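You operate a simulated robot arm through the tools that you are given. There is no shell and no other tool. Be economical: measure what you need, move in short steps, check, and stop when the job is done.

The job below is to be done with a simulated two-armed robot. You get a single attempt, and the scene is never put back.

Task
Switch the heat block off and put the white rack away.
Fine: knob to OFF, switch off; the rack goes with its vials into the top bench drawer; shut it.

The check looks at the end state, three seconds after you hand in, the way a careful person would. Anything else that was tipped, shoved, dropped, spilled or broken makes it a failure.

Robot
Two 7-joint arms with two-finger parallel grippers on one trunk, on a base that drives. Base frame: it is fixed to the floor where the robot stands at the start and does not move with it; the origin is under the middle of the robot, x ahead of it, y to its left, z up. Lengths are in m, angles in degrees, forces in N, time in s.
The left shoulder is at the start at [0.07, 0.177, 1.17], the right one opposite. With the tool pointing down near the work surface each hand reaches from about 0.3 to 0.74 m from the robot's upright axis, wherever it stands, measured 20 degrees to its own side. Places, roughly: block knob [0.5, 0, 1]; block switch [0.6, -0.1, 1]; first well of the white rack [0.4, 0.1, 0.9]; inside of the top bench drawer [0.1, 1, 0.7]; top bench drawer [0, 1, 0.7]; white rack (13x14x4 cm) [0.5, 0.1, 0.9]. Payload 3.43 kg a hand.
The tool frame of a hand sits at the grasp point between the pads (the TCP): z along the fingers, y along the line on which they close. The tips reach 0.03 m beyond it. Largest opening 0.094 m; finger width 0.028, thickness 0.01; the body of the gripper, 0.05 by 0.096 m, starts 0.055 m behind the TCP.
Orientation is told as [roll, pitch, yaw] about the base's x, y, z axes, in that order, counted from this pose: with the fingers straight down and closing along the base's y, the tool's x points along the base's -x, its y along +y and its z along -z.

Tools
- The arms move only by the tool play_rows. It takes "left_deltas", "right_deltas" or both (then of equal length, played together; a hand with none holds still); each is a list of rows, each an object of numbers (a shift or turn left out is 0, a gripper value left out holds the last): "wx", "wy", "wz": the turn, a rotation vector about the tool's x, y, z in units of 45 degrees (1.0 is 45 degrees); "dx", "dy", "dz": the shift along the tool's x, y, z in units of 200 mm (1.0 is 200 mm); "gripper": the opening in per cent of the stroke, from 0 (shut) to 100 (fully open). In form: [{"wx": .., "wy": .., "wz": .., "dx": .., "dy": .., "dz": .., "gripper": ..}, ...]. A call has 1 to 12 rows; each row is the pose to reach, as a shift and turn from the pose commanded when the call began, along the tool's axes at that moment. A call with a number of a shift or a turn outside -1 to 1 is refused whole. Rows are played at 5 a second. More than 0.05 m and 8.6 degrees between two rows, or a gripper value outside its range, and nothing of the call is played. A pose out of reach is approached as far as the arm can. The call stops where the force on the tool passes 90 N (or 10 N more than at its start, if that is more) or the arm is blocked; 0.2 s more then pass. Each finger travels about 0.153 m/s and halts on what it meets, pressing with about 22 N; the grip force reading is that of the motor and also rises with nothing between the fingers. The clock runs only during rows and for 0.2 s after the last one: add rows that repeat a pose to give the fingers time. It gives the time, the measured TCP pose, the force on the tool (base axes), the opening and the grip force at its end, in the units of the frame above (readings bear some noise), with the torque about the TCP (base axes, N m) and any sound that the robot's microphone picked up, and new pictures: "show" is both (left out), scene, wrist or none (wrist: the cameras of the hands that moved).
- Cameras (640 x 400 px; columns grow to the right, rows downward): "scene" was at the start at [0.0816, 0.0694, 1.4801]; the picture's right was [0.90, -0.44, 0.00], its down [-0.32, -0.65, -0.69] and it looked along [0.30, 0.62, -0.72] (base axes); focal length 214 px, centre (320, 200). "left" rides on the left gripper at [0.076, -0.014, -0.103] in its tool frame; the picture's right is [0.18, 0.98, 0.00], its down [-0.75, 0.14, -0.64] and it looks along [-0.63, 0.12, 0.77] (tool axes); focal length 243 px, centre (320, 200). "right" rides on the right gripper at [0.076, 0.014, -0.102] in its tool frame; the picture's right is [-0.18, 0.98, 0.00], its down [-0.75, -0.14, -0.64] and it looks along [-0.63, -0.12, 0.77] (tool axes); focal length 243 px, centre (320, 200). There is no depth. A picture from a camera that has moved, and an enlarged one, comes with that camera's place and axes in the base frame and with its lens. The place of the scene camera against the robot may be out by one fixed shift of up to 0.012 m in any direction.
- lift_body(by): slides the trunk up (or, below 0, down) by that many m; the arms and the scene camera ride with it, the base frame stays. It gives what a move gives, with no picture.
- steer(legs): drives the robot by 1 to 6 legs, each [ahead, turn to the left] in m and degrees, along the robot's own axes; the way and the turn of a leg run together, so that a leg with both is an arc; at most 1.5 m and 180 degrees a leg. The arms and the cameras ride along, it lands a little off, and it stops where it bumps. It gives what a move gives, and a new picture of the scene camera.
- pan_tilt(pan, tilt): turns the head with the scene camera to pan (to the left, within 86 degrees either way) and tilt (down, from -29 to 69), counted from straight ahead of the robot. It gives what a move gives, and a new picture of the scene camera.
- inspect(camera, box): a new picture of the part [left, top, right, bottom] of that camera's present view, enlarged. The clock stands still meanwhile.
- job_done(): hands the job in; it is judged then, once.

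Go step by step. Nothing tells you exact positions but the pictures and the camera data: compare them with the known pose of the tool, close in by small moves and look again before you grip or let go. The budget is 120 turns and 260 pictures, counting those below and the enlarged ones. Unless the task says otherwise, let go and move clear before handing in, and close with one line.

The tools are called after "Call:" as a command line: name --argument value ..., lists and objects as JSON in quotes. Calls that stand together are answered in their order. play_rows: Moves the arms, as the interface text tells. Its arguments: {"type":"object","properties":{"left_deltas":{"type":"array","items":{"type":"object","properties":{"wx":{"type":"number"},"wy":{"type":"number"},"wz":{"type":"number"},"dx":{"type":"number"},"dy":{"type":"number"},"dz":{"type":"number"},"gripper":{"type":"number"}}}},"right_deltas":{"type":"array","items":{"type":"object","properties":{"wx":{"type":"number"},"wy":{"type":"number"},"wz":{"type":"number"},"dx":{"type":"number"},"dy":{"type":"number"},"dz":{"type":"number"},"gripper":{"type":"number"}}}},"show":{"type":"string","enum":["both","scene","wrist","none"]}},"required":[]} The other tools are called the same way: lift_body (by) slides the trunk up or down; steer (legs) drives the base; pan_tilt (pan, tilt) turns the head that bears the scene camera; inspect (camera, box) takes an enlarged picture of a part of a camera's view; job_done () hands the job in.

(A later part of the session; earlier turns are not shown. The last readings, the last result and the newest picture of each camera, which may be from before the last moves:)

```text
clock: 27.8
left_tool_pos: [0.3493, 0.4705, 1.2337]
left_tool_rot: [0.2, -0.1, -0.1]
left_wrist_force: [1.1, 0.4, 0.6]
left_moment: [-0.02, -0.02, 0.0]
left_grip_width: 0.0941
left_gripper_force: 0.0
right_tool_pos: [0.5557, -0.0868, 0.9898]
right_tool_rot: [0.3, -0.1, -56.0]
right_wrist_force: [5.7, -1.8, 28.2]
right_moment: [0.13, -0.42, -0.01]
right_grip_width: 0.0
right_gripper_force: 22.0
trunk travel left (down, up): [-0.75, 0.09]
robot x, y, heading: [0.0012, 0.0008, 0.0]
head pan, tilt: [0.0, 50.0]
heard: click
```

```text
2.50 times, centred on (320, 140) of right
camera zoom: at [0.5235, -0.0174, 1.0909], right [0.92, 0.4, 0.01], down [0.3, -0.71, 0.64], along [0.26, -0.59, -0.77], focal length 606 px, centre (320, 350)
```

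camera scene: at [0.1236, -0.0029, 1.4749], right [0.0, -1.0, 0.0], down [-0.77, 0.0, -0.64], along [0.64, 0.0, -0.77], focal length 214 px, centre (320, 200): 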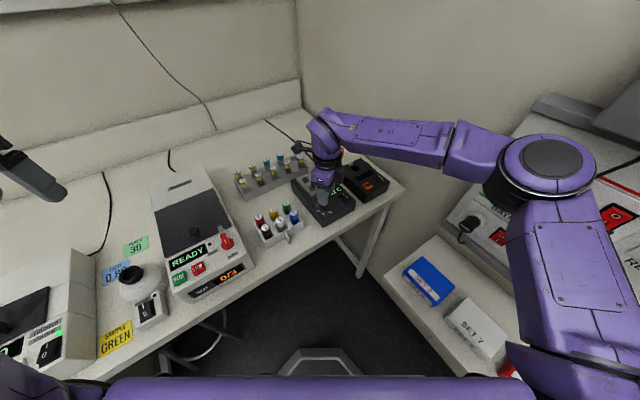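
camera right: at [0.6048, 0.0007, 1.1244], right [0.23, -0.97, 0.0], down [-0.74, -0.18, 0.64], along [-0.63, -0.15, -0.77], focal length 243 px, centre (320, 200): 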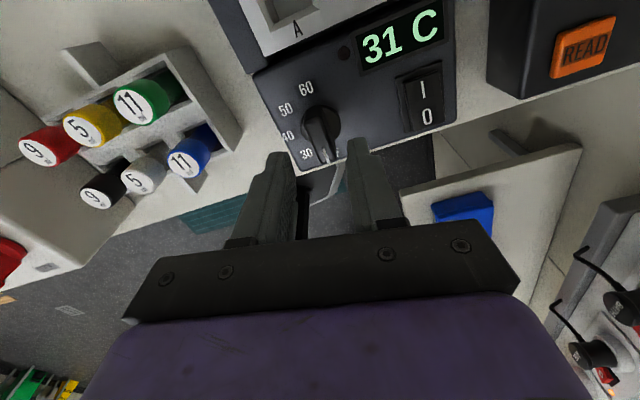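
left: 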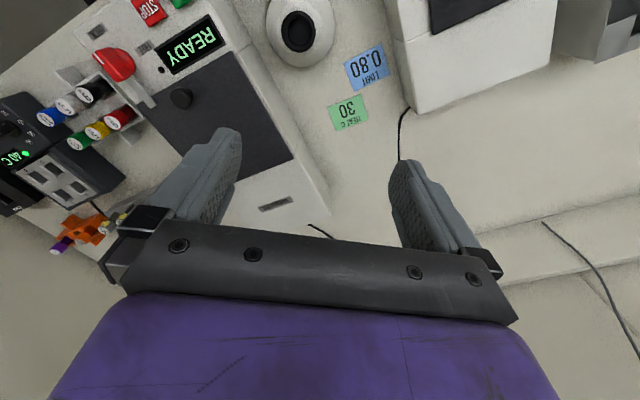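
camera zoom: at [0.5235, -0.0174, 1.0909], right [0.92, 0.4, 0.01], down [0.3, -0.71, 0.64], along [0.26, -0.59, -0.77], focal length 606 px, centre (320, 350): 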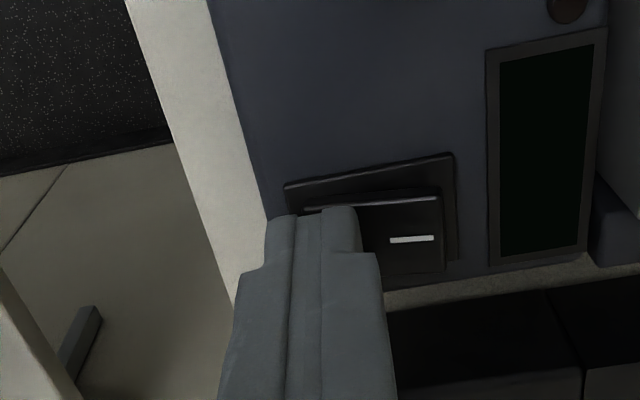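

It clicked and the display went dark: the block is off. I lift clear and look at the drawer side.

Call:
play_rows --right_deltas '[{"dz": -0.1}, {"dz": -0.3}, {"dz": -0.5}, {"dz": -0.7}, {"dz": -0.9}]' --show "scene"

Call:
inspect --camera "scene" --box '[235, 150, 395, 250]'

Call:
pan_tilt --pan 75 --tilt 30

```text
clock: 28.9
left_tool_pos: [0.3511, 0.4711, 1.2318]
left_tool_rot: [0.0, -0.1, -0.1]
left_wrist_force: [-0.3, -0.2, -0.4]
left_moment: [-0.04, 0.01, 0.03]
left_grip_width: 0.094
left_gripper_force: 0.1
right_tool_pos: [0.5532, -0.0879, 1.1644]
right_tool_rot: [0.0, -0.1, -56.0]
right_wrist_force: [-0.1, -0.2, -0.3]
right_moment: [-0.03, -0.01, 0.01]
right_grip_width: 0.0001
right_gripper_force: 21.9
trunk travel left (down, up): [-0.75, 0.09]
robot x, y, heading: [-0.0014, 0.0005, 0.1]
head pan, tilt: [0.0, 50.0]
camera scene: at [0.1221, -0.002, 1.475], right [0.0, -1.0, 0.0], down [-0.77, 0.0, -0.64], along [0.64, 0.0, -0.77], focal length 214 px, centre (320, 200)
```

scene: 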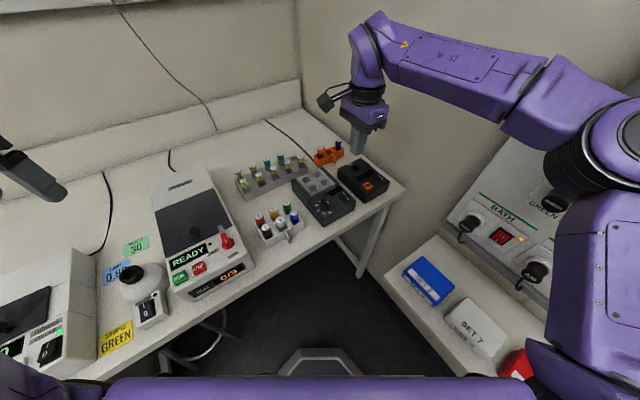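

```text
4.00 times, centred on (315, 200) of scene
camera zoom: at [0.1221, -0.002, 1.475], right [0.0, -1.0, 0.0], down [-0.77, 0.0, -0.64], along [0.64, 0.0, -0.77], focal length 858 px, centre (340, 200)
```

zoom: 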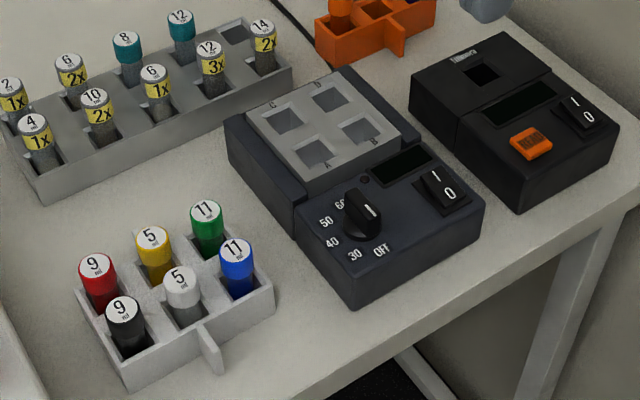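

```text
clock: 30.4
left_tool_pos: [0.3519, 0.4702, 1.2315]
left_tool_rot: [0.1, -0.1, -0.1]
left_wrist_force: [-0.5, -1.2, -1.0]
left_moment: [-0.02, 0.01, 0.01]
left_grip_width: 0.094
left_gripper_force: 0.0
right_tool_pos: [0.555, -0.0894, 1.1639]
right_tool_rot: [-0.1, 0.1, -56.1]
right_wrist_force: [0.2, 0.4, 0.7]
right_moment: [0.04, 0.0, 0.0]
right_grip_width: 0.0
right_gripper_force: 21.9
trunk travel left (down, up): [-0.75, 0.09]
robot x, y, heading: [0.0019, 0.0012, 0.2]
head pan, tilt: [75.0, 30.0]
camera scene: at [0.0702, 0.0844, 1.5044], right [0.97, -0.26, 0.0], down [-0.13, -0.48, -0.87], along [0.22, 0.84, -0.5], focal length 214 px, centre (320, 200)
```

scene: 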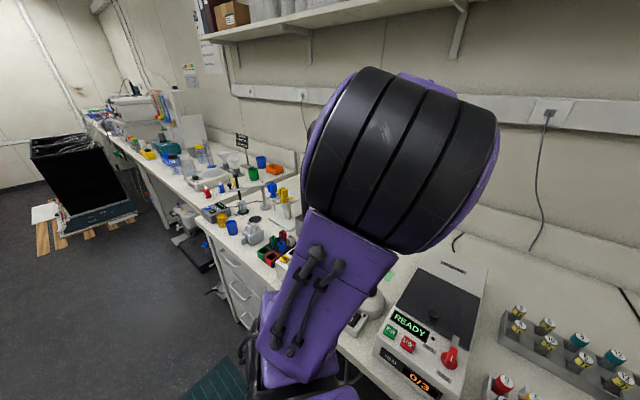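

The block is off and the knob at OFF. The drawers are in the bench section further left; let me zoom there.

Call:
inspect --camera "scene" --box '[170, 200, 330, 340]'

Call:
inspect --camera "left" --box '[0, 0, 640, 400]'

```text
2.86 times, centred on (250, 270) of scene
camera zoom: at [0.0702, 0.0844, 1.5044], right [0.97, -0.26, 0.0], down [-0.13, -0.48, -0.87], along [0.22, 0.84, -0.5], focal length 613 px, centre (520, 0)
```

zoom: 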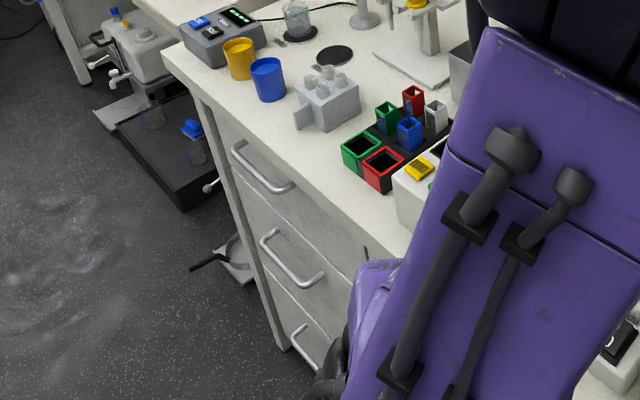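

```text
1.00 times, centred on (320, 200) of left (not enlarged: the box is as wide or as high as the picture)
camera zoom: at [0.2759, 0.455, 1.3351], right [-0.18, 0.98, 0.0], down [0.75, 0.14, 0.64], along [0.63, 0.12, -0.77], focal length 243 px, centre (320, 200)
```

zoom: 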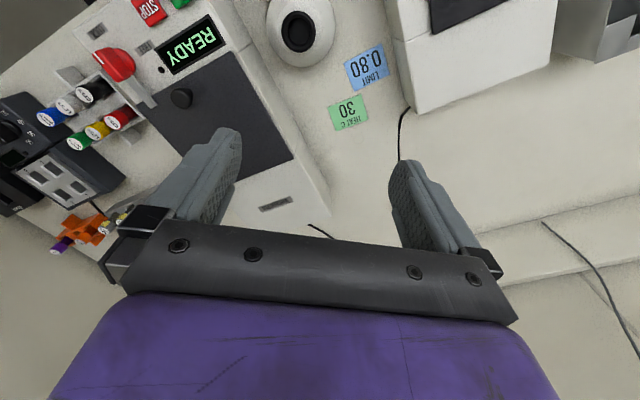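

The drawer stack has three D-handles; the top one is at about (-0.16, 0.92, 0.74), and the whole bench front faces about 215°. I'll now bring the right hand over the rack (already yawed parallel to it) to measure it.

Call:
play_rows --right_deltas '[{"dx": 0.2, "dy": 0.07, "gripper": 100}, {"dx": 0.4, "dy": 0.14}, {"dx": 0.6, "dy": 0.21}, {"dx": 0.75, "dy": 0.27}, {"dx": 0.9, "dy": 0.31}]' --show "wrist"

Call:
pan_tilt --pan 20 --tilt 50

Call:
inspect --camera "right" --box '[240, 40, 400, 140]'

```text
clock: 31.6
left_tool_pos: [0.3508, 0.4722, 1.2312]
left_tool_rot: [-0.1, -0.2, -0.1]
left_wrist_force: [-0.2, 0.4, -0.1]
left_moment: [-0.02, 0.02, 0.0]
left_grip_width: 0.0939
left_gripper_force: 0.0
right_tool_pos: [0.5054, 0.0974, 1.1666]
right_tool_rot: [-0.1, 0.0, -56.0]
right_wrist_force: [-0.3, 0.5, -0.3]
right_moment: [-0.02, 0.0, -0.01]
right_grip_width: 0.0938
right_gripper_force: 0.2
trunk travel left (down, up): [-0.75, 0.09]
robot x, y, heading: [0.0007, 0.0023, -0.2]
head pan, tilt: [75.0, 30.0]
camera right: at [0.4749, 0.1677, 1.2673], right [0.92, 0.4, 0.0], down [0.3, -0.7, 0.64], along [0.25, -0.59, -0.77], focal length 243 px, centre (320, 200)
```

right: 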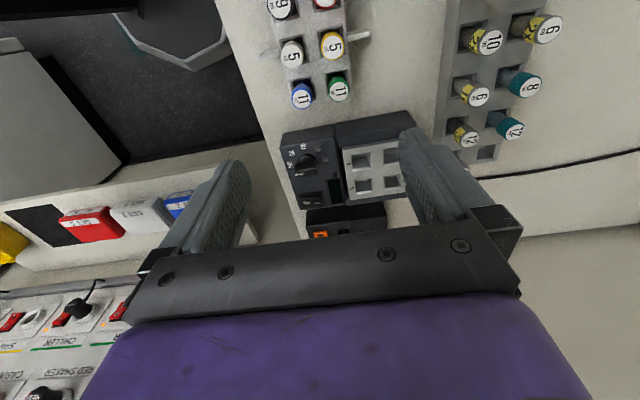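

```text
clock: 32.9
left_tool_pos: [0.351, 0.4697, 1.2329]
left_tool_rot: [0.1, -0.1, 0.0]
left_wrist_force: [0.1, 0.0, -0.3]
left_moment: [-0.03, -0.01, -0.01]
left_grip_width: 0.094
left_gripper_force: 0.1
right_tool_pos: [0.5055, 0.0951, 1.1662]
right_tool_rot: [-0.1, 0.2, -56.0]
right_wrist_force: [-0.2, -0.8, 0.7]
right_moment: [0.01, 0.0, -0.03]
right_grip_width: 0.0939
right_gripper_force: 0.0
trunk travel left (down, up): [-0.75, 0.09]
robot x, y, heading: [0.0031, -0.0013, -0.1]
head pan, tilt: [20.0, 50.0]
camera scene: at [0.1189, 0.0238, 1.475], right [0.34, -0.94, 0.0], down [-0.72, -0.26, -0.64], along [0.6, 0.22, -0.77], focal length 214 px, centre (320, 200)
```

scene: 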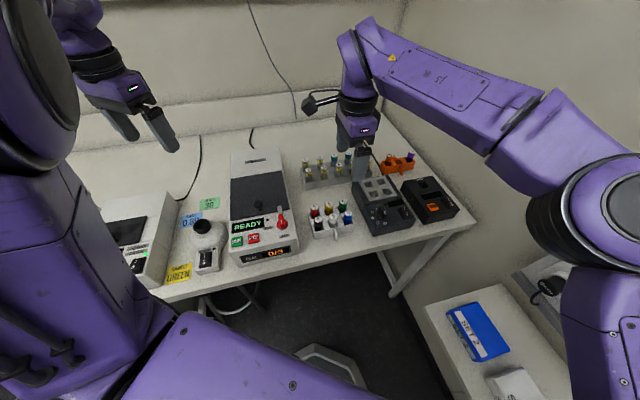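

```text
4.00 times, centred on (320, 90) of right
camera zoom: at [0.4756, 0.1656, 1.2675], right [0.92, 0.4, 0.0], down [0.3, -0.7, 0.64], along [0.25, -0.59, -0.77], focal length 970 px, centre (320, 640)
```

zoom: 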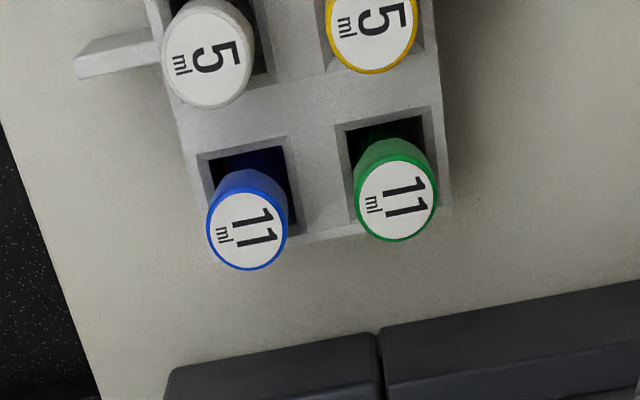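

Triangulating: rack top z≈0.929, cap tops z≈0.977, body about 82 mm wide across, so the fully open gripper (94 mm) can straddle it beside the tabs. I move to above the grasp spot (0.472, 0.143) at tips just above the caps and look.

Call:
play_rows --right_deltas '[{"dx": 0.15, "dy": -0.005, "gripper": 100}, {"dx": 0.289, "dy": -0.009, "dz": 0.1}, {"dx": 0.289, "dy": -0.009, "dz": 0.3}, {"dx": 0.289, "dy": -0.009, "dz": 0.5}, {"dx": 0.289, "dy": -0.009, "dz": 0.64}, {"dx": 0.289, "dy": -0.009, "dz": 0.64}]' --show "both"

Call:
inspect --camera "right" --box '[200, 20, 440, 200]'

Call:
inspect --camera "scene" --box '[280, 180, 400, 260]'

```text
clock: 34.3
left_tool_pos: [0.3522, 0.4702, 1.2324]
left_tool_rot: [0.1, -0.2, -0.1]
left_wrist_force: [-0.1, 0.5, -0.6]
left_moment: [0.02, 0.04, 0.0]
left_grip_width: 0.0941
left_gripper_force: 0.1
right_tool_pos: [0.4717, 0.1416, 1.036]
right_tool_rot: [0.0, 0.0, -56.0]
right_wrist_force: [-0.8, 0.4, 0.1]
right_moment: [0.0, 0.03, -0.01]
right_grip_width: 0.094
right_gripper_force: 0.1
trunk travel left (down, up): [-0.75, 0.09]
robot x, y, heading: [0.0029, 0.0037, -0.2]
head pan, tilt: [20.0, 50.0]
camera scene: at [0.1189, 0.0231, 1.475], right [0.34, -0.94, 0.0], down [-0.72, -0.26, -0.64], along [0.6, 0.22, -0.77], focal length 214 px, centre (320, 200)
camera right: at [0.4409, 0.212, 1.138], right [0.92, 0.4, 0.0], down [0.3, -0.7, 0.64], along [0.25, -0.59, -0.77], focal length 243 px, centre (320, 200)
```

scene: 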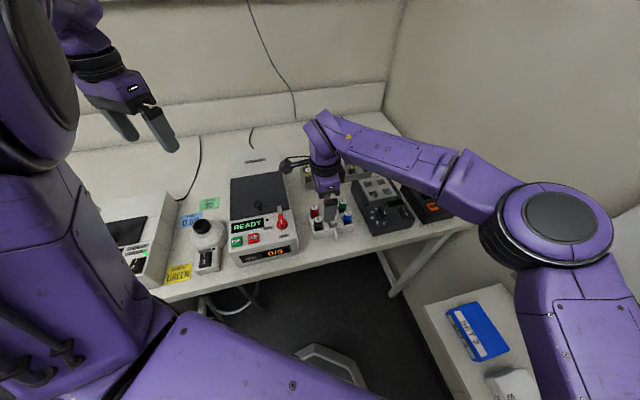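
right: 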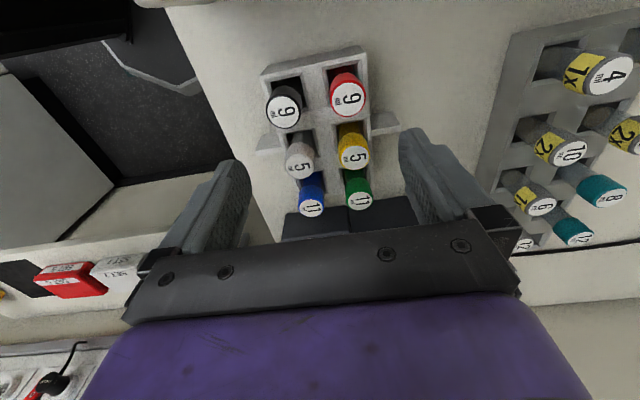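

```text
2.22 times, centred on (320, 110) of right
camera zoom: at [0.4409, 0.212, 1.138], right [0.92, 0.4, 0.0], down [0.3, -0.7, 0.64], along [0.25, -0.59, -0.77], focal length 539 px, centre (320, 400)
```

zoom: 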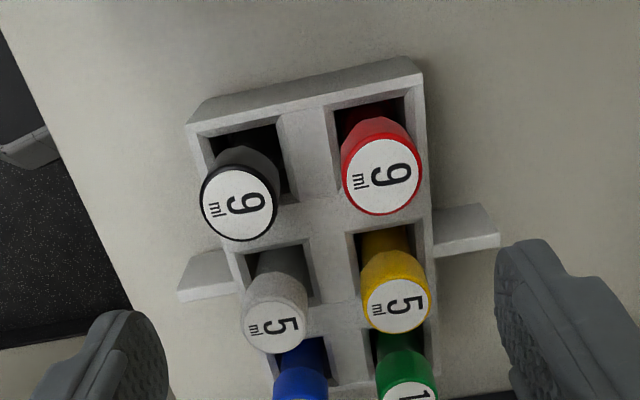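

```text
5.00 times, centred on (340, 220) of scene
camera zoom: at [0.1189, 0.0231, 1.475], right [0.34, -0.94, 0.0], down [-0.72, -0.26, -0.64], along [0.6, 0.22, -0.77], focal length 1072 px, centre (220, 100)
```

zoom: 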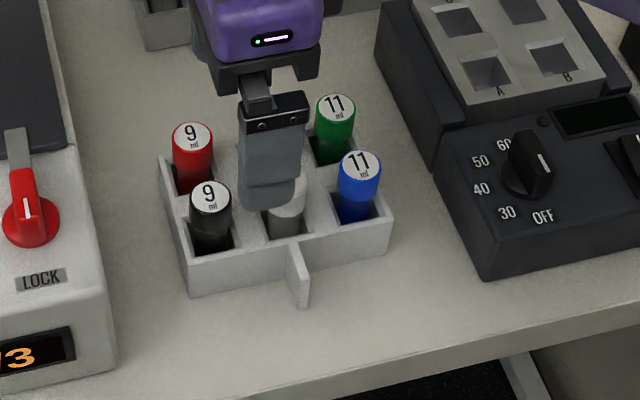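

Finger plane and rack centre line agree (b≈0.470 both), tab clear by ~8 mm. I lower until the tips are just above the rack walls and check.

Call:
play_rows --right_deltas '[{"dz": 0.12}, {"dz": 0.24}, {"dz": 0.34}]' --show "none"

Call:
inspect --camera "right" --box '[200, 20, 440, 200]'

Call:
inspect --camera "scene" --box '[280, 180, 400, 260]'

```text
clock: 35.1
left_tool_pos: [0.3518, 0.4716, 1.2319]
left_tool_rot: [0.0, 0.0, -0.2]
left_wrist_force: [-0.6, -0.2, -0.5]
left_moment: [0.03, -0.02, -0.02]
left_grip_width: 0.0939
left_gripper_force: 0.0
right_tool_pos: [0.4711, 0.1429, 0.9697]
right_tool_rot: [0.1, 0.2, -56.1]
right_wrist_force: [0.1, -0.2, -0.5]
right_moment: [0.02, 0.03, -0.02]
right_grip_width: 0.094
right_gripper_force: 0.1
trunk travel left (down, up): [-0.75, 0.09]
robot x, y, heading: [0.001, -0.0033, -0.2]
head pan, tilt: [20.0, 50.0]
```

```text
2.22 times, centred on (320, 110) of right
camera zoom: at [0.4406, 0.2127, 1.0706], right [0.92, 0.4, 0.0], down [0.31, -0.7, 0.64], along [0.25, -0.59, -0.77], focal length 539 px, centre (320, 400)
```

zoom: 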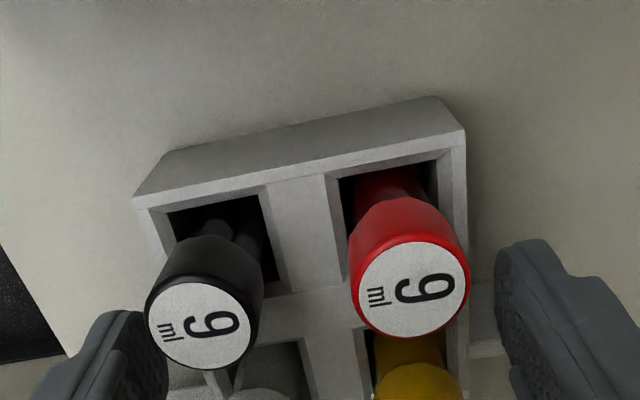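

```text
5.00 times, centred on (340, 220) of scene
camera zoom: at [0.1192, 0.0238, 1.4749], right [0.34, -0.94, 0.0], down [-0.72, -0.26, -0.64], along [0.6, 0.22, -0.77], focal length 1072 px, centre (220, 100)
```

zoom: 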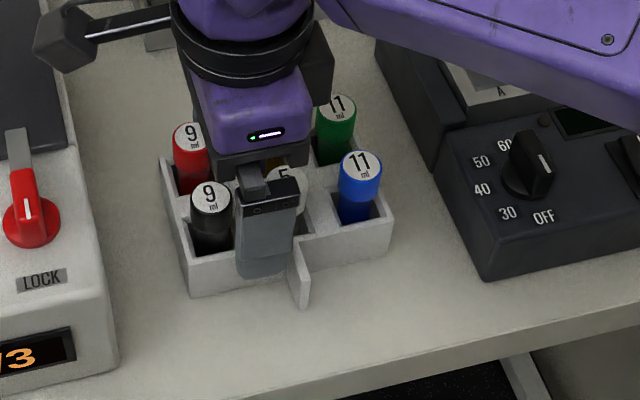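

Gaps on both sides look equal. I go down to TCP 0.934, gently.

Call:
play_rows --right_deltas '[{"dz": 0.04}, {"dz": 0.08}, {"dz": 0.12}, {"dz": 0.15}, {"dz": 0.178}]' --show "none"

Call:
inspect --camera "right" --box '[200, 20, 440, 200]'

Call:
inspect --camera "scene" --box '[280, 180, 400, 260]'

```text
clock: 36.3
left_tool_pos: [0.3519, 0.4714, 1.2318]
left_tool_rot: [0.1, 0.0, -0.1]
left_wrist_force: [-0.3, 0.2, 0.3]
left_moment: [-0.03, -0.01, -0.03]
left_grip_width: 0.0938
left_gripper_force: 0.0
right_tool_pos: [0.4712, 0.1429, 0.9343]
right_tool_rot: [0.0, 0.2, -56.0]
right_wrist_force: [0.1, 0.5, -0.4]
right_moment: [-0.02, -0.02, -0.04]
right_grip_width: 0.0941
right_gripper_force: 0.1
trunk travel left (down, up): [-0.75, 0.09]
robot x, y, heading: [-0.0008, 0.0007, 0.0]
head pan, tilt: [20.0, 50.0]
```

```text
2.22 times, centred on (320, 110) of right
camera zoom: at [0.4413, 0.2133, 1.0351], right [0.92, 0.4, 0.0], down [0.31, -0.7, 0.64], along [0.25, -0.59, -0.77], focal length 539 px, centre (320, 400)
```

zoom: 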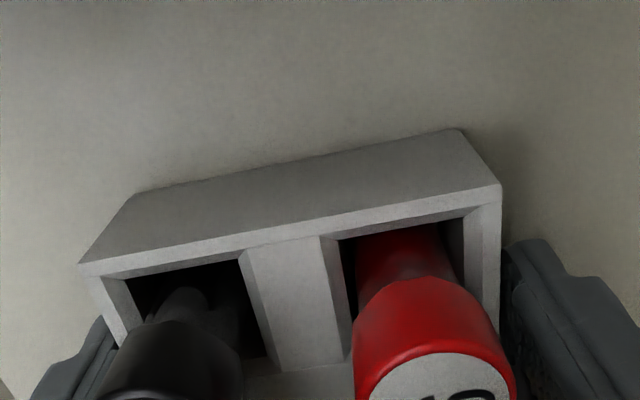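

```text
5.00 times, centred on (340, 220) of scene
camera zoom: at [0.1191, 0.0237, 1.4749], right [0.34, -0.94, 0.0], down [-0.72, -0.26, -0.64], along [0.6, 0.22, -0.77], focal length 1072 px, centre (220, 100)
```

zoom: 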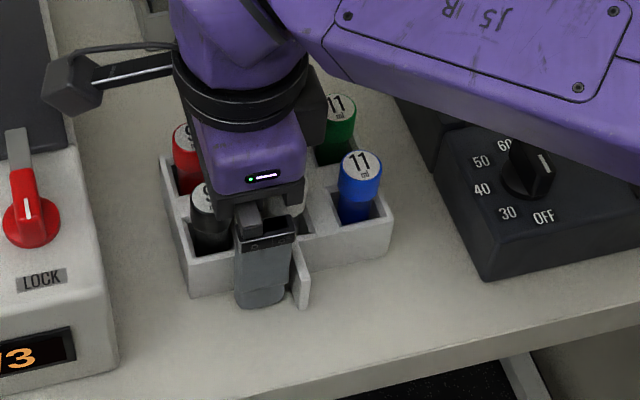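

The fingers are alongside the walls with no force. I close and lift 4 cm, then check.

Call:
play_rows --right_deltas '[{"gripper": 0}, {"gripper": 0}, {"gripper": 0}, {"dz": -0.03, "gripper": 0}, {"dz": -0.08}, {"dz": -0.14}, {"dz": -0.2}]' --show "wrist"

Call:
inspect --camera "scene" --box '[280, 160, 400, 240]'

```text
clock: 37.9
left_tool_pos: [0.351, 0.4705, 1.2332]
left_tool_rot: [0.2, 0.1, -0.2]
left_wrist_force: [-0.2, 0.1, -1.2]
left_moment: [-0.01, 0.01, 0.01]
left_grip_width: 0.0941
left_gripper_force: 0.1
right_tool_pos: [0.4728, 0.1435, 0.9748]
right_tool_rot: [-0.1, 0.2, -56.1]
right_wrist_force: [-0.6, -0.5, -3.6]
right_moment: [0.04, 0.03, 0.0]
right_grip_width: 0.0802
right_gripper_force: 21.9
trunk travel left (down, up): [-0.75, 0.09]
robot x, y, heading: [-0.0033, 0.0018, 0.2]
head pan, tilt: [20.0, 50.0]
camera right: at [0.4418, 0.2134, 1.0759], right [0.92, 0.4, 0.0], down [0.31, -0.7, 0.64], along [0.25, -0.59, -0.77], focal length 243 px, centre (320, 200)
```

right: 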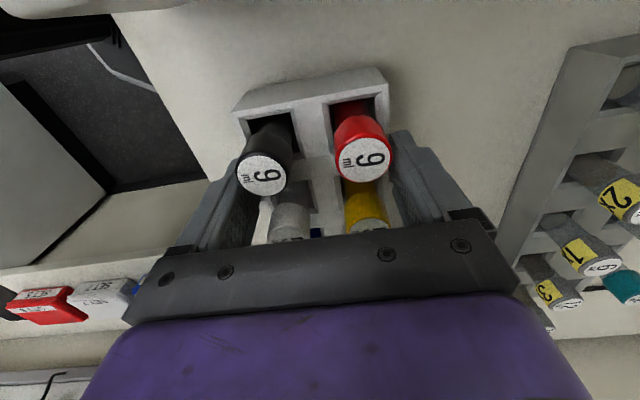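

```text
5.00 times, centred on (340, 200) of scene
camera zoom: at [0.1191, 0.0236, 1.4749], right [0.34, -0.94, 0.0], down [-0.72, -0.26, -0.64], along [0.6, 0.22, -0.77], focal length 1072 px, centre (220, 200)
```

zoom: 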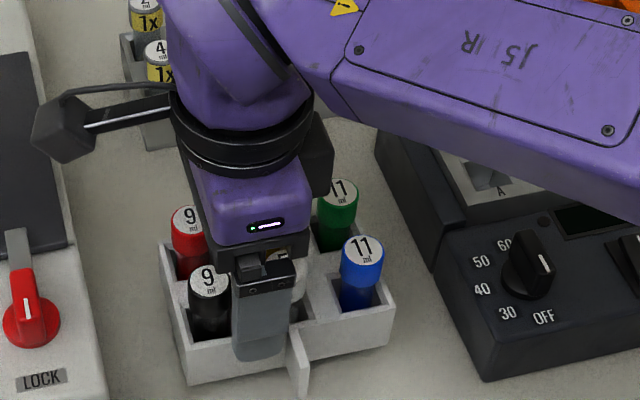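

The rack is lifted level with its vials (about 3.5 N). I raise it, bring it close to the body with yaw 0, and tuck the left hand in.

Call:
play_rows --right_deltas '[{"dz": -0.2}, {"dz": -0.4}, {"dz": -0.6}, {"dz": -0.8}, {"dz": -0.95}, {"dz": -0.95, "dx": -0.05}, {"dz": -0.95, "dx": -0.15}]' --show "none"

Call:
play_rows --right_deltas '[{"wz": -0.16, "dy": -0.08, "dx": -0.08}, {"wz": -0.32, "dy": -0.16, "dx": -0.16}, {"wz": -0.48, "dy": -0.24, "dx": -0.24}, {"wz": -0.64, "dy": -0.32, "dx": -0.32}, {"wz": -0.8, "dy": -0.4, "dx": -0.4}, {"wz": -0.98, "dy": -0.5, "dx": -0.5}]' --left_deltas '[{"dx": 0.05, "dy": -0.12}, {"dx": 0.1, "dy": -0.24}, {"dx": 0.15, "dy": -0.36}, {"dx": 0.2, "dy": -0.48}, {"dx": 0.2, "dy": -0.6}, {"dx": 0.2, "dy": -0.7}]' --show "scene"

```text
clock: 39.5
left_tool_pos: [0.3523, 0.4688, 1.2326]
left_tool_rot: [0.1, -0.1, -0.1]
left_wrist_force: [0.9, -1.3, -0.4]
left_moment: [0.0, -0.02, 0.0]
left_grip_width: 0.094
left_gripper_force: 0.1
right_tool_pos: [0.4905, 0.1162, 1.164]
right_tool_rot: [0.1, 0.2, -56.0]
right_wrist_force: [-0.2, -0.7, -3.3]
right_moment: [0.07, 0.02, 0.02]
right_grip_width: 0.0801
right_gripper_force: 22.2
trunk travel left (down, up): [-0.75, 0.09]
robot x, y, heading: [0.0008, -0.0003, 0.2]
head pan, tilt: [20.0, 50.0]
```

```text
clock: 40.9
left_tool_pos: [0.3696, 0.3946, 1.227]
left_tool_rot: [-0.8, 0.2, 0.2]
left_wrist_force: [0.4, -1.1, 0.6]
left_moment: [0.01, 0.02, -0.01]
left_grip_width: 0.0938
left_gripper_force: 0.0
left hand out of reach, approached as far as the arm can: row 3, 4, 5, 6
right_tool_pos: [0.4611, -0.0244, 1.1652]
right_tool_rot: [0.1, 0.1, -11.7]
right_wrist_force: [-0.6, -0.2, -2.8]
right_moment: [0.03, 0.03, 0.02]
right_grip_width: 0.0801
right_gripper_force: 21.8
trunk travel left (down, up): [-0.75, 0.09]
robot x, y, heading: [-0.0025, 0.0011, -0.2]
head pan, tilt: [20.0, 50.0]
camera scene: at [0.1192, 0.022, 1.4749], right [0.34, -0.94, 0.0], down [-0.72, -0.26, -0.64], along [0.6, 0.22, -0.77], focal length 214 px, centre (320, 200)
```

scene: 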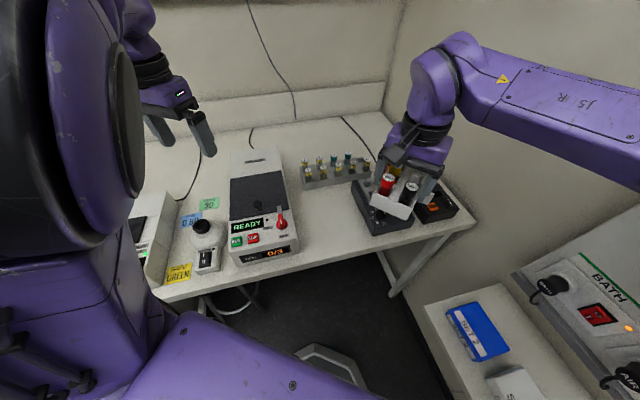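

The left arm can't tuck further, which is fine. I finish yaw 0 on the rack hand and then back straight off by 0.3 m, before turning left toward the drawer area.

Call:
play_rows --right_deltas '[{"wz": -0.13, "dx": 0.08, "dy": -0.1}, {"wz": -0.26, "dx": 0.16, "dy": -0.2}, {"wz": -0.26, "dx": 0.22, "dy": -0.3}]' --show "none"

Call:
pan_tilt --pan 86 --tilt 35

Call:
steer --legs '[[-0.3, 0]]'

```text
clock: 41.7
left_tool_pos: [0.3696, 0.3944, 1.2277]
left_tool_rot: [-0.8, 0.0, -0.1]
left_wrist_force: [-0.7, 0.2, 0.1]
left_moment: [0.0, -0.02, 0.02]
left_grip_width: 0.094
left_gripper_force: 0.1
right_tool_pos: [0.4073, -0.0698, 1.1653]
right_tool_rot: [0.1, 0.0, -0.1]
right_wrist_force: [0.2, 0.2, -1.8]
right_moment: [-0.02, 0.02, -0.03]
right_grip_width: 0.0801
right_gripper_force: 22.2
trunk travel left (down, up): [-0.75, 0.09]
robot x, y, heading: [-0.0026, -0.0032, -0.1]
head pan, tilt: [20.0, 50.0]
```

```text
clock: 43.0
left_tool_pos: [0.3708, 0.3956, 1.227]
left_tool_rot: [-0.8, 0.2, 0.0]
left_wrist_force: [-1.2, -0.1, 0.0]
left_moment: [0.02, -0.04, 0.0]
left_grip_width: 0.0943
left_gripper_force: 0.1
right_tool_pos: [0.4079, -0.0691, 1.1656]
right_tool_rot: [0.0, 0.1, -0.2]
right_wrist_force: [-0.4, -0.5, -1.8]
right_moment: [0.0, 0.02, 0.0]
right_grip_width: 0.0799
right_gripper_force: 22.0
trunk travel left (down, up): [-0.75, 0.09]
robot x, y, heading: [0.0006, -0.0017, 0.0]
head pan, tilt: [85.9, 35.0]
camera scene: at [0.0532, 0.0849, 1.4966], right [1.0, -0.07, 0.0], down [-0.04, -0.57, -0.82], along [0.06, 0.82, -0.57], focal length 214 px, centre (320, 200)
```

scene: 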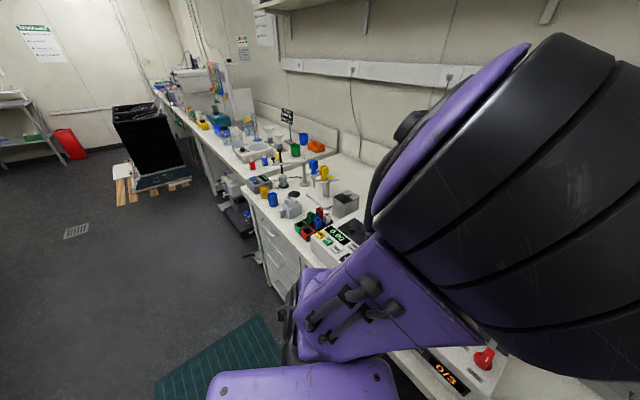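

```text
clock: 45.1
left_tool_pos: [0.0748, 0.396, 1.2267]
left_tool_rot: [-0.8, 0.1, 0.0]
left_wrist_force: [0.8, 0.5, -0.4]
left_moment: [0.01, -0.02, 0.0]
left_grip_width: 0.0942
left_gripper_force: 0.1
right_tool_pos: [0.1124, -0.0698, 1.1641]
right_tool_rot: [0.0, 0.2, -0.2]
right_wrist_force: [0.2, -0.2, -1.8]
right_moment: [-0.01, 0.07, -0.02]
right_grip_width: 0.0801
right_gripper_force: 22.4
trunk travel left (down, up): [-0.75, 0.09]
robot x, y, heading: [-0.2964, 0.0013, -0.4]
head pan, tilt: [85.9, 35.0]
camera scene: at [-0.2416, 0.0849, 1.4966], right [1.0, -0.07, 0.0], down [-0.04, -0.57, -0.82], along [0.06, 0.82, -0.57], focal length 214 px, centre (320, 200)
```

scene: 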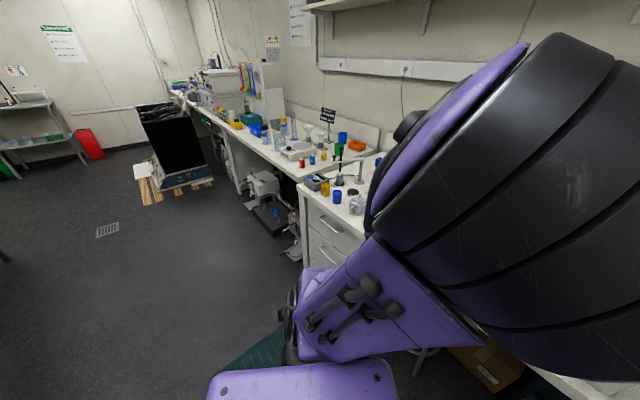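

Path to the left is clear. The weight reading dropped a bit, so I check the rack before continuing.

Call:
inspect --camera "right" --box '[200, 40, 440, 250]'

Call:
pan_tilt --pan 0 --tilt 45

```text
1.90 times, centred on (320, 145) of right
camera zoom: at [0.036, -0.0559, 1.2659], right [0.19, 0.98, 0.0], down [0.75, -0.14, 0.64], along [0.63, -0.12, -0.77], focal length 462 px, centre (320, 305)
```

zoom: 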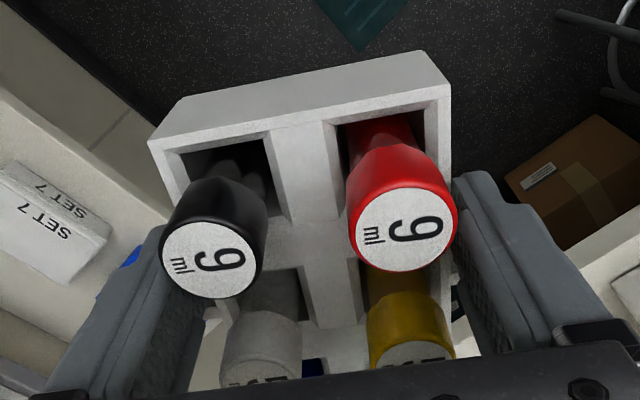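

```text
clock: 46.7
left_tool_pos: [0.0735, 0.3958, 1.2266]
left_tool_rot: [-0.8, 0.1, 0.1]
left_wrist_force: [0.3, -0.2, 0.4]
left_moment: [-0.01, -0.02, -0.01]
left_grip_width: 0.0941
left_gripper_force: 0.0
right_tool_pos: [0.1102, -0.0686, 1.1651]
right_tool_rot: [0.1, 0.1, -0.2]
right_wrist_force: [0.7, -1.0, -2.6]
right_moment: [0.05, 0.06, -0.03]
right_grip_width: 0.08
right_gripper_force: 22.4
trunk travel left (down, up): [-0.75, 0.09]
robot x, y, heading: [-0.295, 0.003, -0.1]
head pan, tilt: [0.0, 45.0]
camera scene: at [-0.1679, -0.0032, 1.4818], right [0.0, -1.0, 0.0], down [-0.71, 0.0, -0.71], along [0.71, 0.0, -0.71], focal length 214 px, centre (320, 200)
```

scene: 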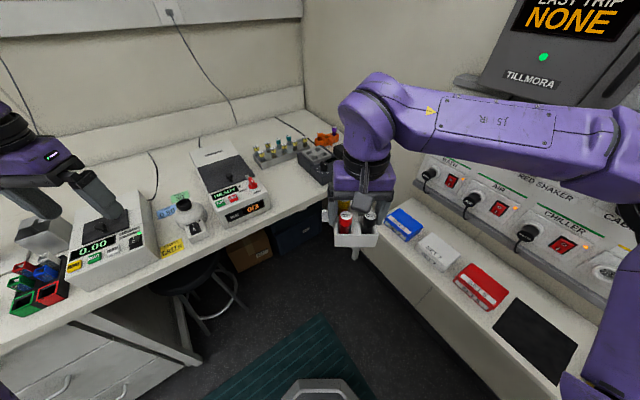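

Rack and vials are fine. I turn left 135°.

Call:
steer --legs '[[0, 135]]'

```text
clock: 52.7
left_tool_pos: [-0.8373, -0.0213, 1.227]
left_tool_rot: [-0.9, 0.1, 135.4]
left_wrist_force: [-0.8, 0.4, -0.8]
left_moment: [-0.01, 0.01, 0.0]
left_grip_width: 0.094
left_gripper_force: 0.0
right_tool_pos: [-0.5364, 0.3361, 1.1651]
right_tool_rot: [0.1, 0.2, 135.1]
right_wrist_force: [0.1, 0.1, -1.9]
right_moment: [-0.02, -0.03, -0.01]
right_grip_width: 0.0802
right_gripper_force: 21.9
trunk travel left (down, up): [-0.75, 0.09]
robot x, y, heading: [-0.2942, 0.0018, 135.3]
head pan, tilt: [0.0, 45.0]
camera scene: at [-0.3934, 0.0898, 1.4818], right [0.7, 0.71, 0.0], down [0.5, -0.5, -0.71], along [-0.5, 0.5, -0.71], focal length 214 px, centre (320, 200)
```

scene: 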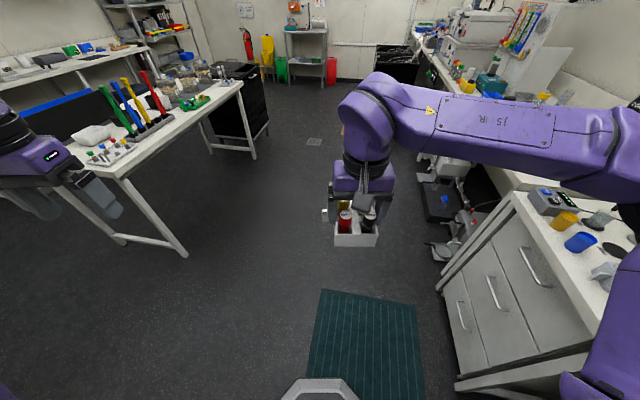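

The way ahead is clear, the drawers are on the right. I drive 0.6 m ahead and turn right 100° to face the drawers.

Call:
steer --legs '[[0.6, 0], [0, -100]]'

```text
clock: 60.3
left_tool_pos: [-0.6558, 0.9649, 1.2262]
left_tool_rot: [-1.0, 0.1, 35.9]
left_wrist_force: [0.1, 0.2, 0.4]
left_moment: [-0.01, -0.01, -0.01]
left_grip_width: 0.0939
left_gripper_force: 0.0
right_tool_pos: [-0.354, 0.6085, 1.165]
right_tool_rot: [-0.1, 0.1, 35.5]
right_wrist_force: [-0.4, -0.9, -2.5]
right_moment: [-0.02, 0.03, 0.0]
right_grip_width: 0.08
right_gripper_force: 21.7
trunk travel left (down, up): [-0.75, 0.09]
robot x, y, heading: [-0.7237, 0.4255, 35.8]
head pan, tilt: [0.0, 45.0]
camera scene: at [-0.6223, 0.5003, 1.4818], right [0.58, -0.81, 0.0], down [-0.57, -0.41, -0.71], along [0.57, 0.41, -0.71], focal length 214 px, centre (320, 200)
```

scene: 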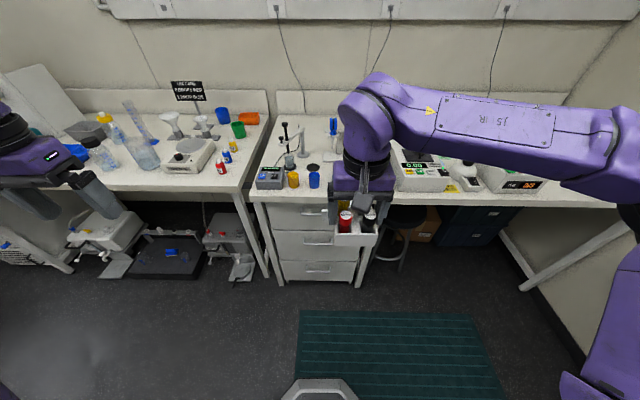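

I'm facing the drawers squarely. Let me zoom on them.

Call:
inspect --camera "scene" --box '[240, 170, 400, 290]'

Call:
inspect --camera "left" --box '[0, 0, 640, 400]'

```text
3.33 times, centred on (320, 230) of scene
camera zoom: at [-0.6223, 0.5003, 1.4818], right [0.58, -0.81, 0.0], down [-0.57, -0.41, -0.71], along [0.57, 0.41, -0.71], focal length 715 px, centre (320, 100)
```

zoom: 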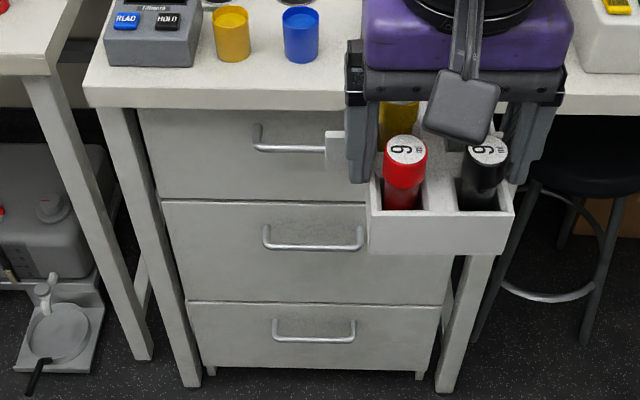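

```text
1.00 times, centred on (320, 200) of left (not enlarged: the box is as wide or as high as the picture)
camera zoom: at [-0.7101, 0.9085, 1.3294], right [-0.72, 0.69, -0.02], down [0.52, 0.57, 0.64], along [0.45, 0.45, -0.77], focal length 243 px, centre (320, 200)
```

zoom: 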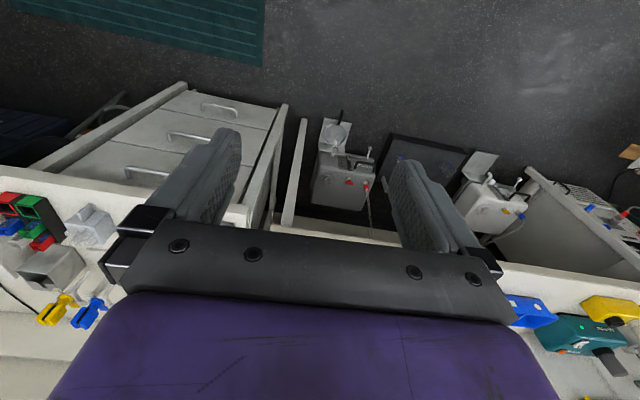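

In the robot's frame the top drawer is centred about l≈+0.015, handle bar at f≈0.73, z≈0.77–0.79. I move the rack aside to the right, lower the trunk 0.2 m, then ready the left hand.

Call:
play_rows --right_deltas '[{"dy": -0.2}, {"dy": -0.4}, {"dy": -0.6}, {"dy": -0.8}, {"dy": -1.0}]' --left_deltas '[{"wz": -0.18}, {"wz": -0.36}, {"wz": -0.54}, {"wz": -0.72}, {"wz": -0.9}]' --show "none"

Call:
lift_body --by -0.2

Call:
inspect --camera "scene" --box '[0, 0, 640, 400]'

```text
clock: 61.5
left_tool_pos: [-0.6552, 0.9615, 1.2278]
left_tool_rot: [-0.6, 0.8, 76.6]
left_wrist_force: [0.1, 0.5, 0.6]
left_moment: [0.03, -0.02, 0.02]
left_grip_width: 0.094
left_gripper_force: 0.0
right_tool_pos: [-0.2428, 0.4505, 1.1651]
right_tool_rot: [0.2, 0.2, 35.5]
right_wrist_force: [0.1, -0.9, -2.3]
right_moment: [-0.04, 0.04, 0.0]
right_grip_width: 0.0799
right_gripper_force: 22.4
right hand out of reach, approached as far as the arm can: row 5
trunk travel left (down, up): [-0.75, 0.09]
robot x, y, heading: [-0.7229, 0.4269, 35.6]
head pan, tilt: [0.0, 45.0]
```

```text
clock: 63.6
left_tool_pos: [-0.6567, 0.9635, 1.027]
left_tool_rot: [-0.7, 0.6, 76.5]
left_wrist_force: [0.4, -0.1, -0.8]
left_moment: [0.02, -0.01, 0.02]
left_grip_width: 0.0942
left_gripper_force: 0.1
right_tool_pos: [-0.2435, 0.4532, 0.9651]
right_tool_rot: [0.1, 0.1, 35.5]
right_wrist_force: [-0.8, 0.0, -2.9]
right_moment: [-0.04, -0.03, 0.01]
right_grip_width: 0.0799
right_gripper_force: 22.5
trunk travel left (down, up): [-0.55, 0.29]
robot x, y, heading: [-0.7253, 0.423, 35.5]
head pan, tilt: [0.0, 45.0]
```

```text
1.00 times, centred on (320, 200) of scene (not enlarged: the box is as wide or as high as the picture)
camera zoom: at [-0.6223, 0.4999, 1.2819], right [0.58, -0.81, 0.0], down [-0.57, -0.41, -0.71], along [0.57, 0.41, -0.71], focal length 214 px, centre (320, 200)
```

zoom: 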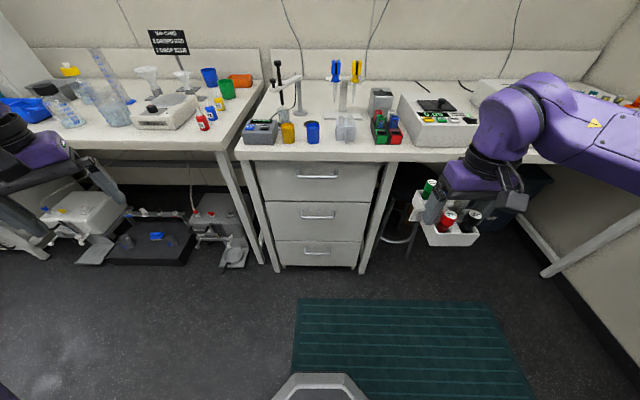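

Clear view of the drawers now. I zoom on the handle and meanwhile continue yawing the left wrist.

Call:
inspect --camera "scene" --box '[250, 140, 390, 230]'

Call:
play_rows --left_deltas '[{"wz": -0.18}, {"wz": -0.36}, {"wz": -0.54}, {"wz": -0.72}, {"wz": -0.9}, {"wz": -1.0}]' --show "none"

Call:
play_rows --left_deltas '[{"wx": 0.18, "dx": 0.1}, {"wx": 0.36, "dx": 0.2}, {"wx": 0.54, "dx": 0.3}, {"wx": 0.72, "dx": 0.4}, {"wx": 0.9, "dx": 0.5}, {"wx": 1.0, "dx": 0.6}]' --show "both"

```text
4.44 times, centred on (320, 185) of scene
camera zoom: at [-0.6223, 0.4999, 1.2819], right [0.58, -0.81, 0.0], down [-0.57, -0.41, -0.71], along [0.57, 0.41, -0.71], focal length 953 px, centre (320, 267)
```

zoom: 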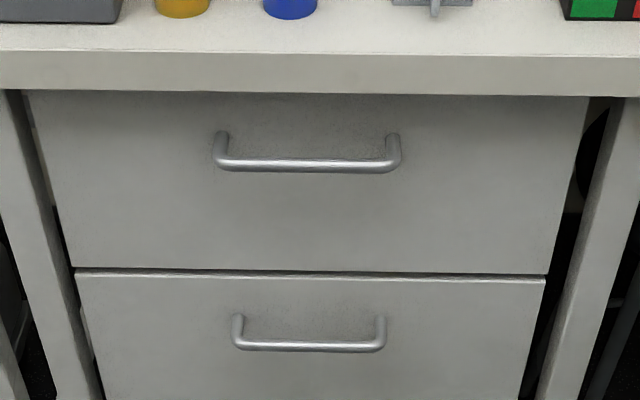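

```text
clock: 65.0
left_tool_pos: [-0.657, 0.9636, 1.0254]
left_tool_rot: [0.2, 0.9, 121.4]
left_wrist_force: [0.2, -0.2, -0.1]
left_moment: [-0.03, -0.01, -0.04]
left_grip_width: 0.0939
left_gripper_force: 0.1
right_tool_pos: [-0.2431, 0.452, 0.9652]
right_tool_rot: [0.1, 0.1, 35.5]
right_wrist_force: [-0.2, -0.8, -3.0]
right_moment: [0.0, 0.09, 0.03]
right_grip_width: 0.0799
right_gripper_force: 21.9
trunk travel left (down, up): [-0.55, 0.29]
robot x, y, heading: [-0.7246, 0.4214, 35.6]
head pan, tilt: [0.0, 45.0]
```

```text
clock: 66.4
left_tool_pos: [-0.6466, 0.9712, 0.9123]
left_tool_rot: [-45.0, 1.6, 121.7]
left_wrist_force: [0.4, -0.9, -1.0]
left_moment: [-0.03, 0.01, -0.02]
left_grip_width: 0.0939
left_gripper_force: 0.0
left hand out of reach, approached as far as the arm can: row 1, 2, 3, 4, 5, 6
right_tool_pos: [-0.2441, 0.4513, 0.9649]
right_tool_rot: [0.1, 0.1, 35.5]
right_wrist_force: [-0.3, 0.1, -1.8]
right_moment: [-0.02, 0.04, 0.02]
right_grip_width: 0.0803
right_gripper_force: 21.4
trunk travel left (down, up): [-0.55, 0.29]
robot x, y, heading: [-0.725, 0.4251, 35.6]
head pan, tilt: [0.0, 45.0]
camera scene: at [-0.6225, 0.4996, 1.282], right [0.58, -0.81, 0.0], down [-0.57, -0.41, -0.71], along [0.57, 0.41, -0.71], focal length 214 px, centre (320, 200)
camera left: at [-0.6601, 0.8745, 0.9977], right [-0.48, -0.54, -0.69], down [-0.87, 0.36, 0.33], along [0.07, 0.76, -0.64], focal length 243 px, centre (320, 200)
```

scene: 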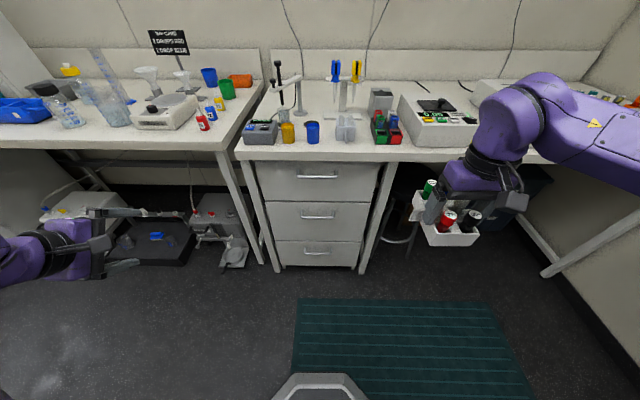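
left: 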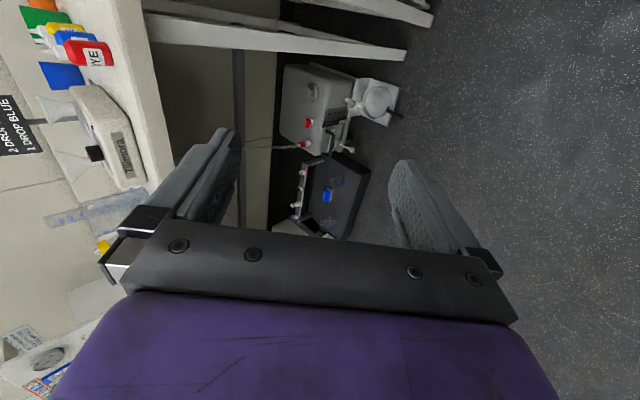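

Two heights give the handle bar at f≈0.707, z≈0.81, l from -0.06 to +0.08, and the bench edge at f≈0.737. With the left hand tilted 45° forward-down, I now move it toward a point in front of the handle.

Call:
play_rows --left_deltas '[{"dx": 0.16, "dy": -0.065, "dz": 0.09, "gripper": 60}, {"dx": 0.32, "dy": -0.13, "dz": 0.18}, {"dx": 0.48, "dy": -0.195, "dz": 0.265}, {"dx": 0.64, "dy": -0.26, "dz": 0.35}, {"dx": 0.8, "dy": -0.325, "dz": 0.44}, {"dx": 0.95, "dy": -0.39, "dz": 0.53}]' --show "both"

```text
clock: 67.8
left_tool_pos: [-0.4139, 0.8992, 0.8816]
left_tool_rot: [-44.7, 2.4, 122.0]
left_wrist_force: [-0.1, -0.9, 0.2]
left_moment: [0.02, 0.02, 0.01]
left_grip_width: 0.0566
left_gripper_force: 0.1
left hand out of reach, approached as far as the arm can: row 1, 2, 3, 4, 5, 6
right_tool_pos: [-0.2416, 0.4517, 0.9654]
right_tool_rot: [0.2, 0.0, 35.5]
right_wrist_force: [0.7, -0.1, -3.1]
right_moment: [-0.05, 0.01, 0.01]
right_grip_width: 0.0802
right_gripper_force: 21.8
trunk travel left (down, up): [-0.55, 0.29]
robot x, y, heading: [-0.726, 0.4303, 36.0]
head pan, tilt: [0.0, 45.0]
camera scene: at [-0.6215, 0.4994, 1.2818], right [0.58, -0.81, 0.0], down [-0.58, -0.41, -0.71], along [0.57, 0.41, -0.71], focal length 214 px, centre (320, 200)
camera left: at [-0.429, 0.8049, 0.9657], right [-0.48, -0.55, -0.68], down [-0.88, 0.36, 0.32], along [0.07, 0.75, -0.65], focal length 243 px, centre (320, 200)
```

scene: 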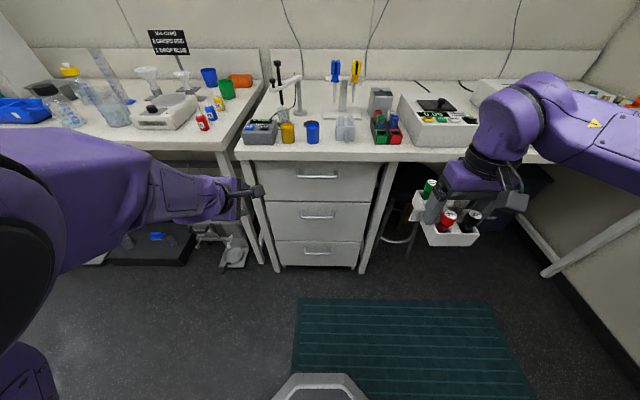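
left: 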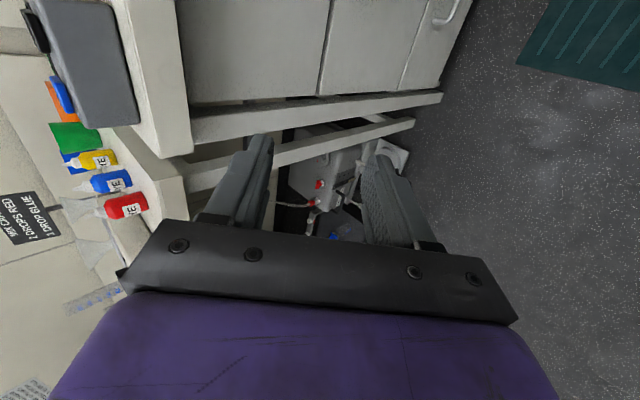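

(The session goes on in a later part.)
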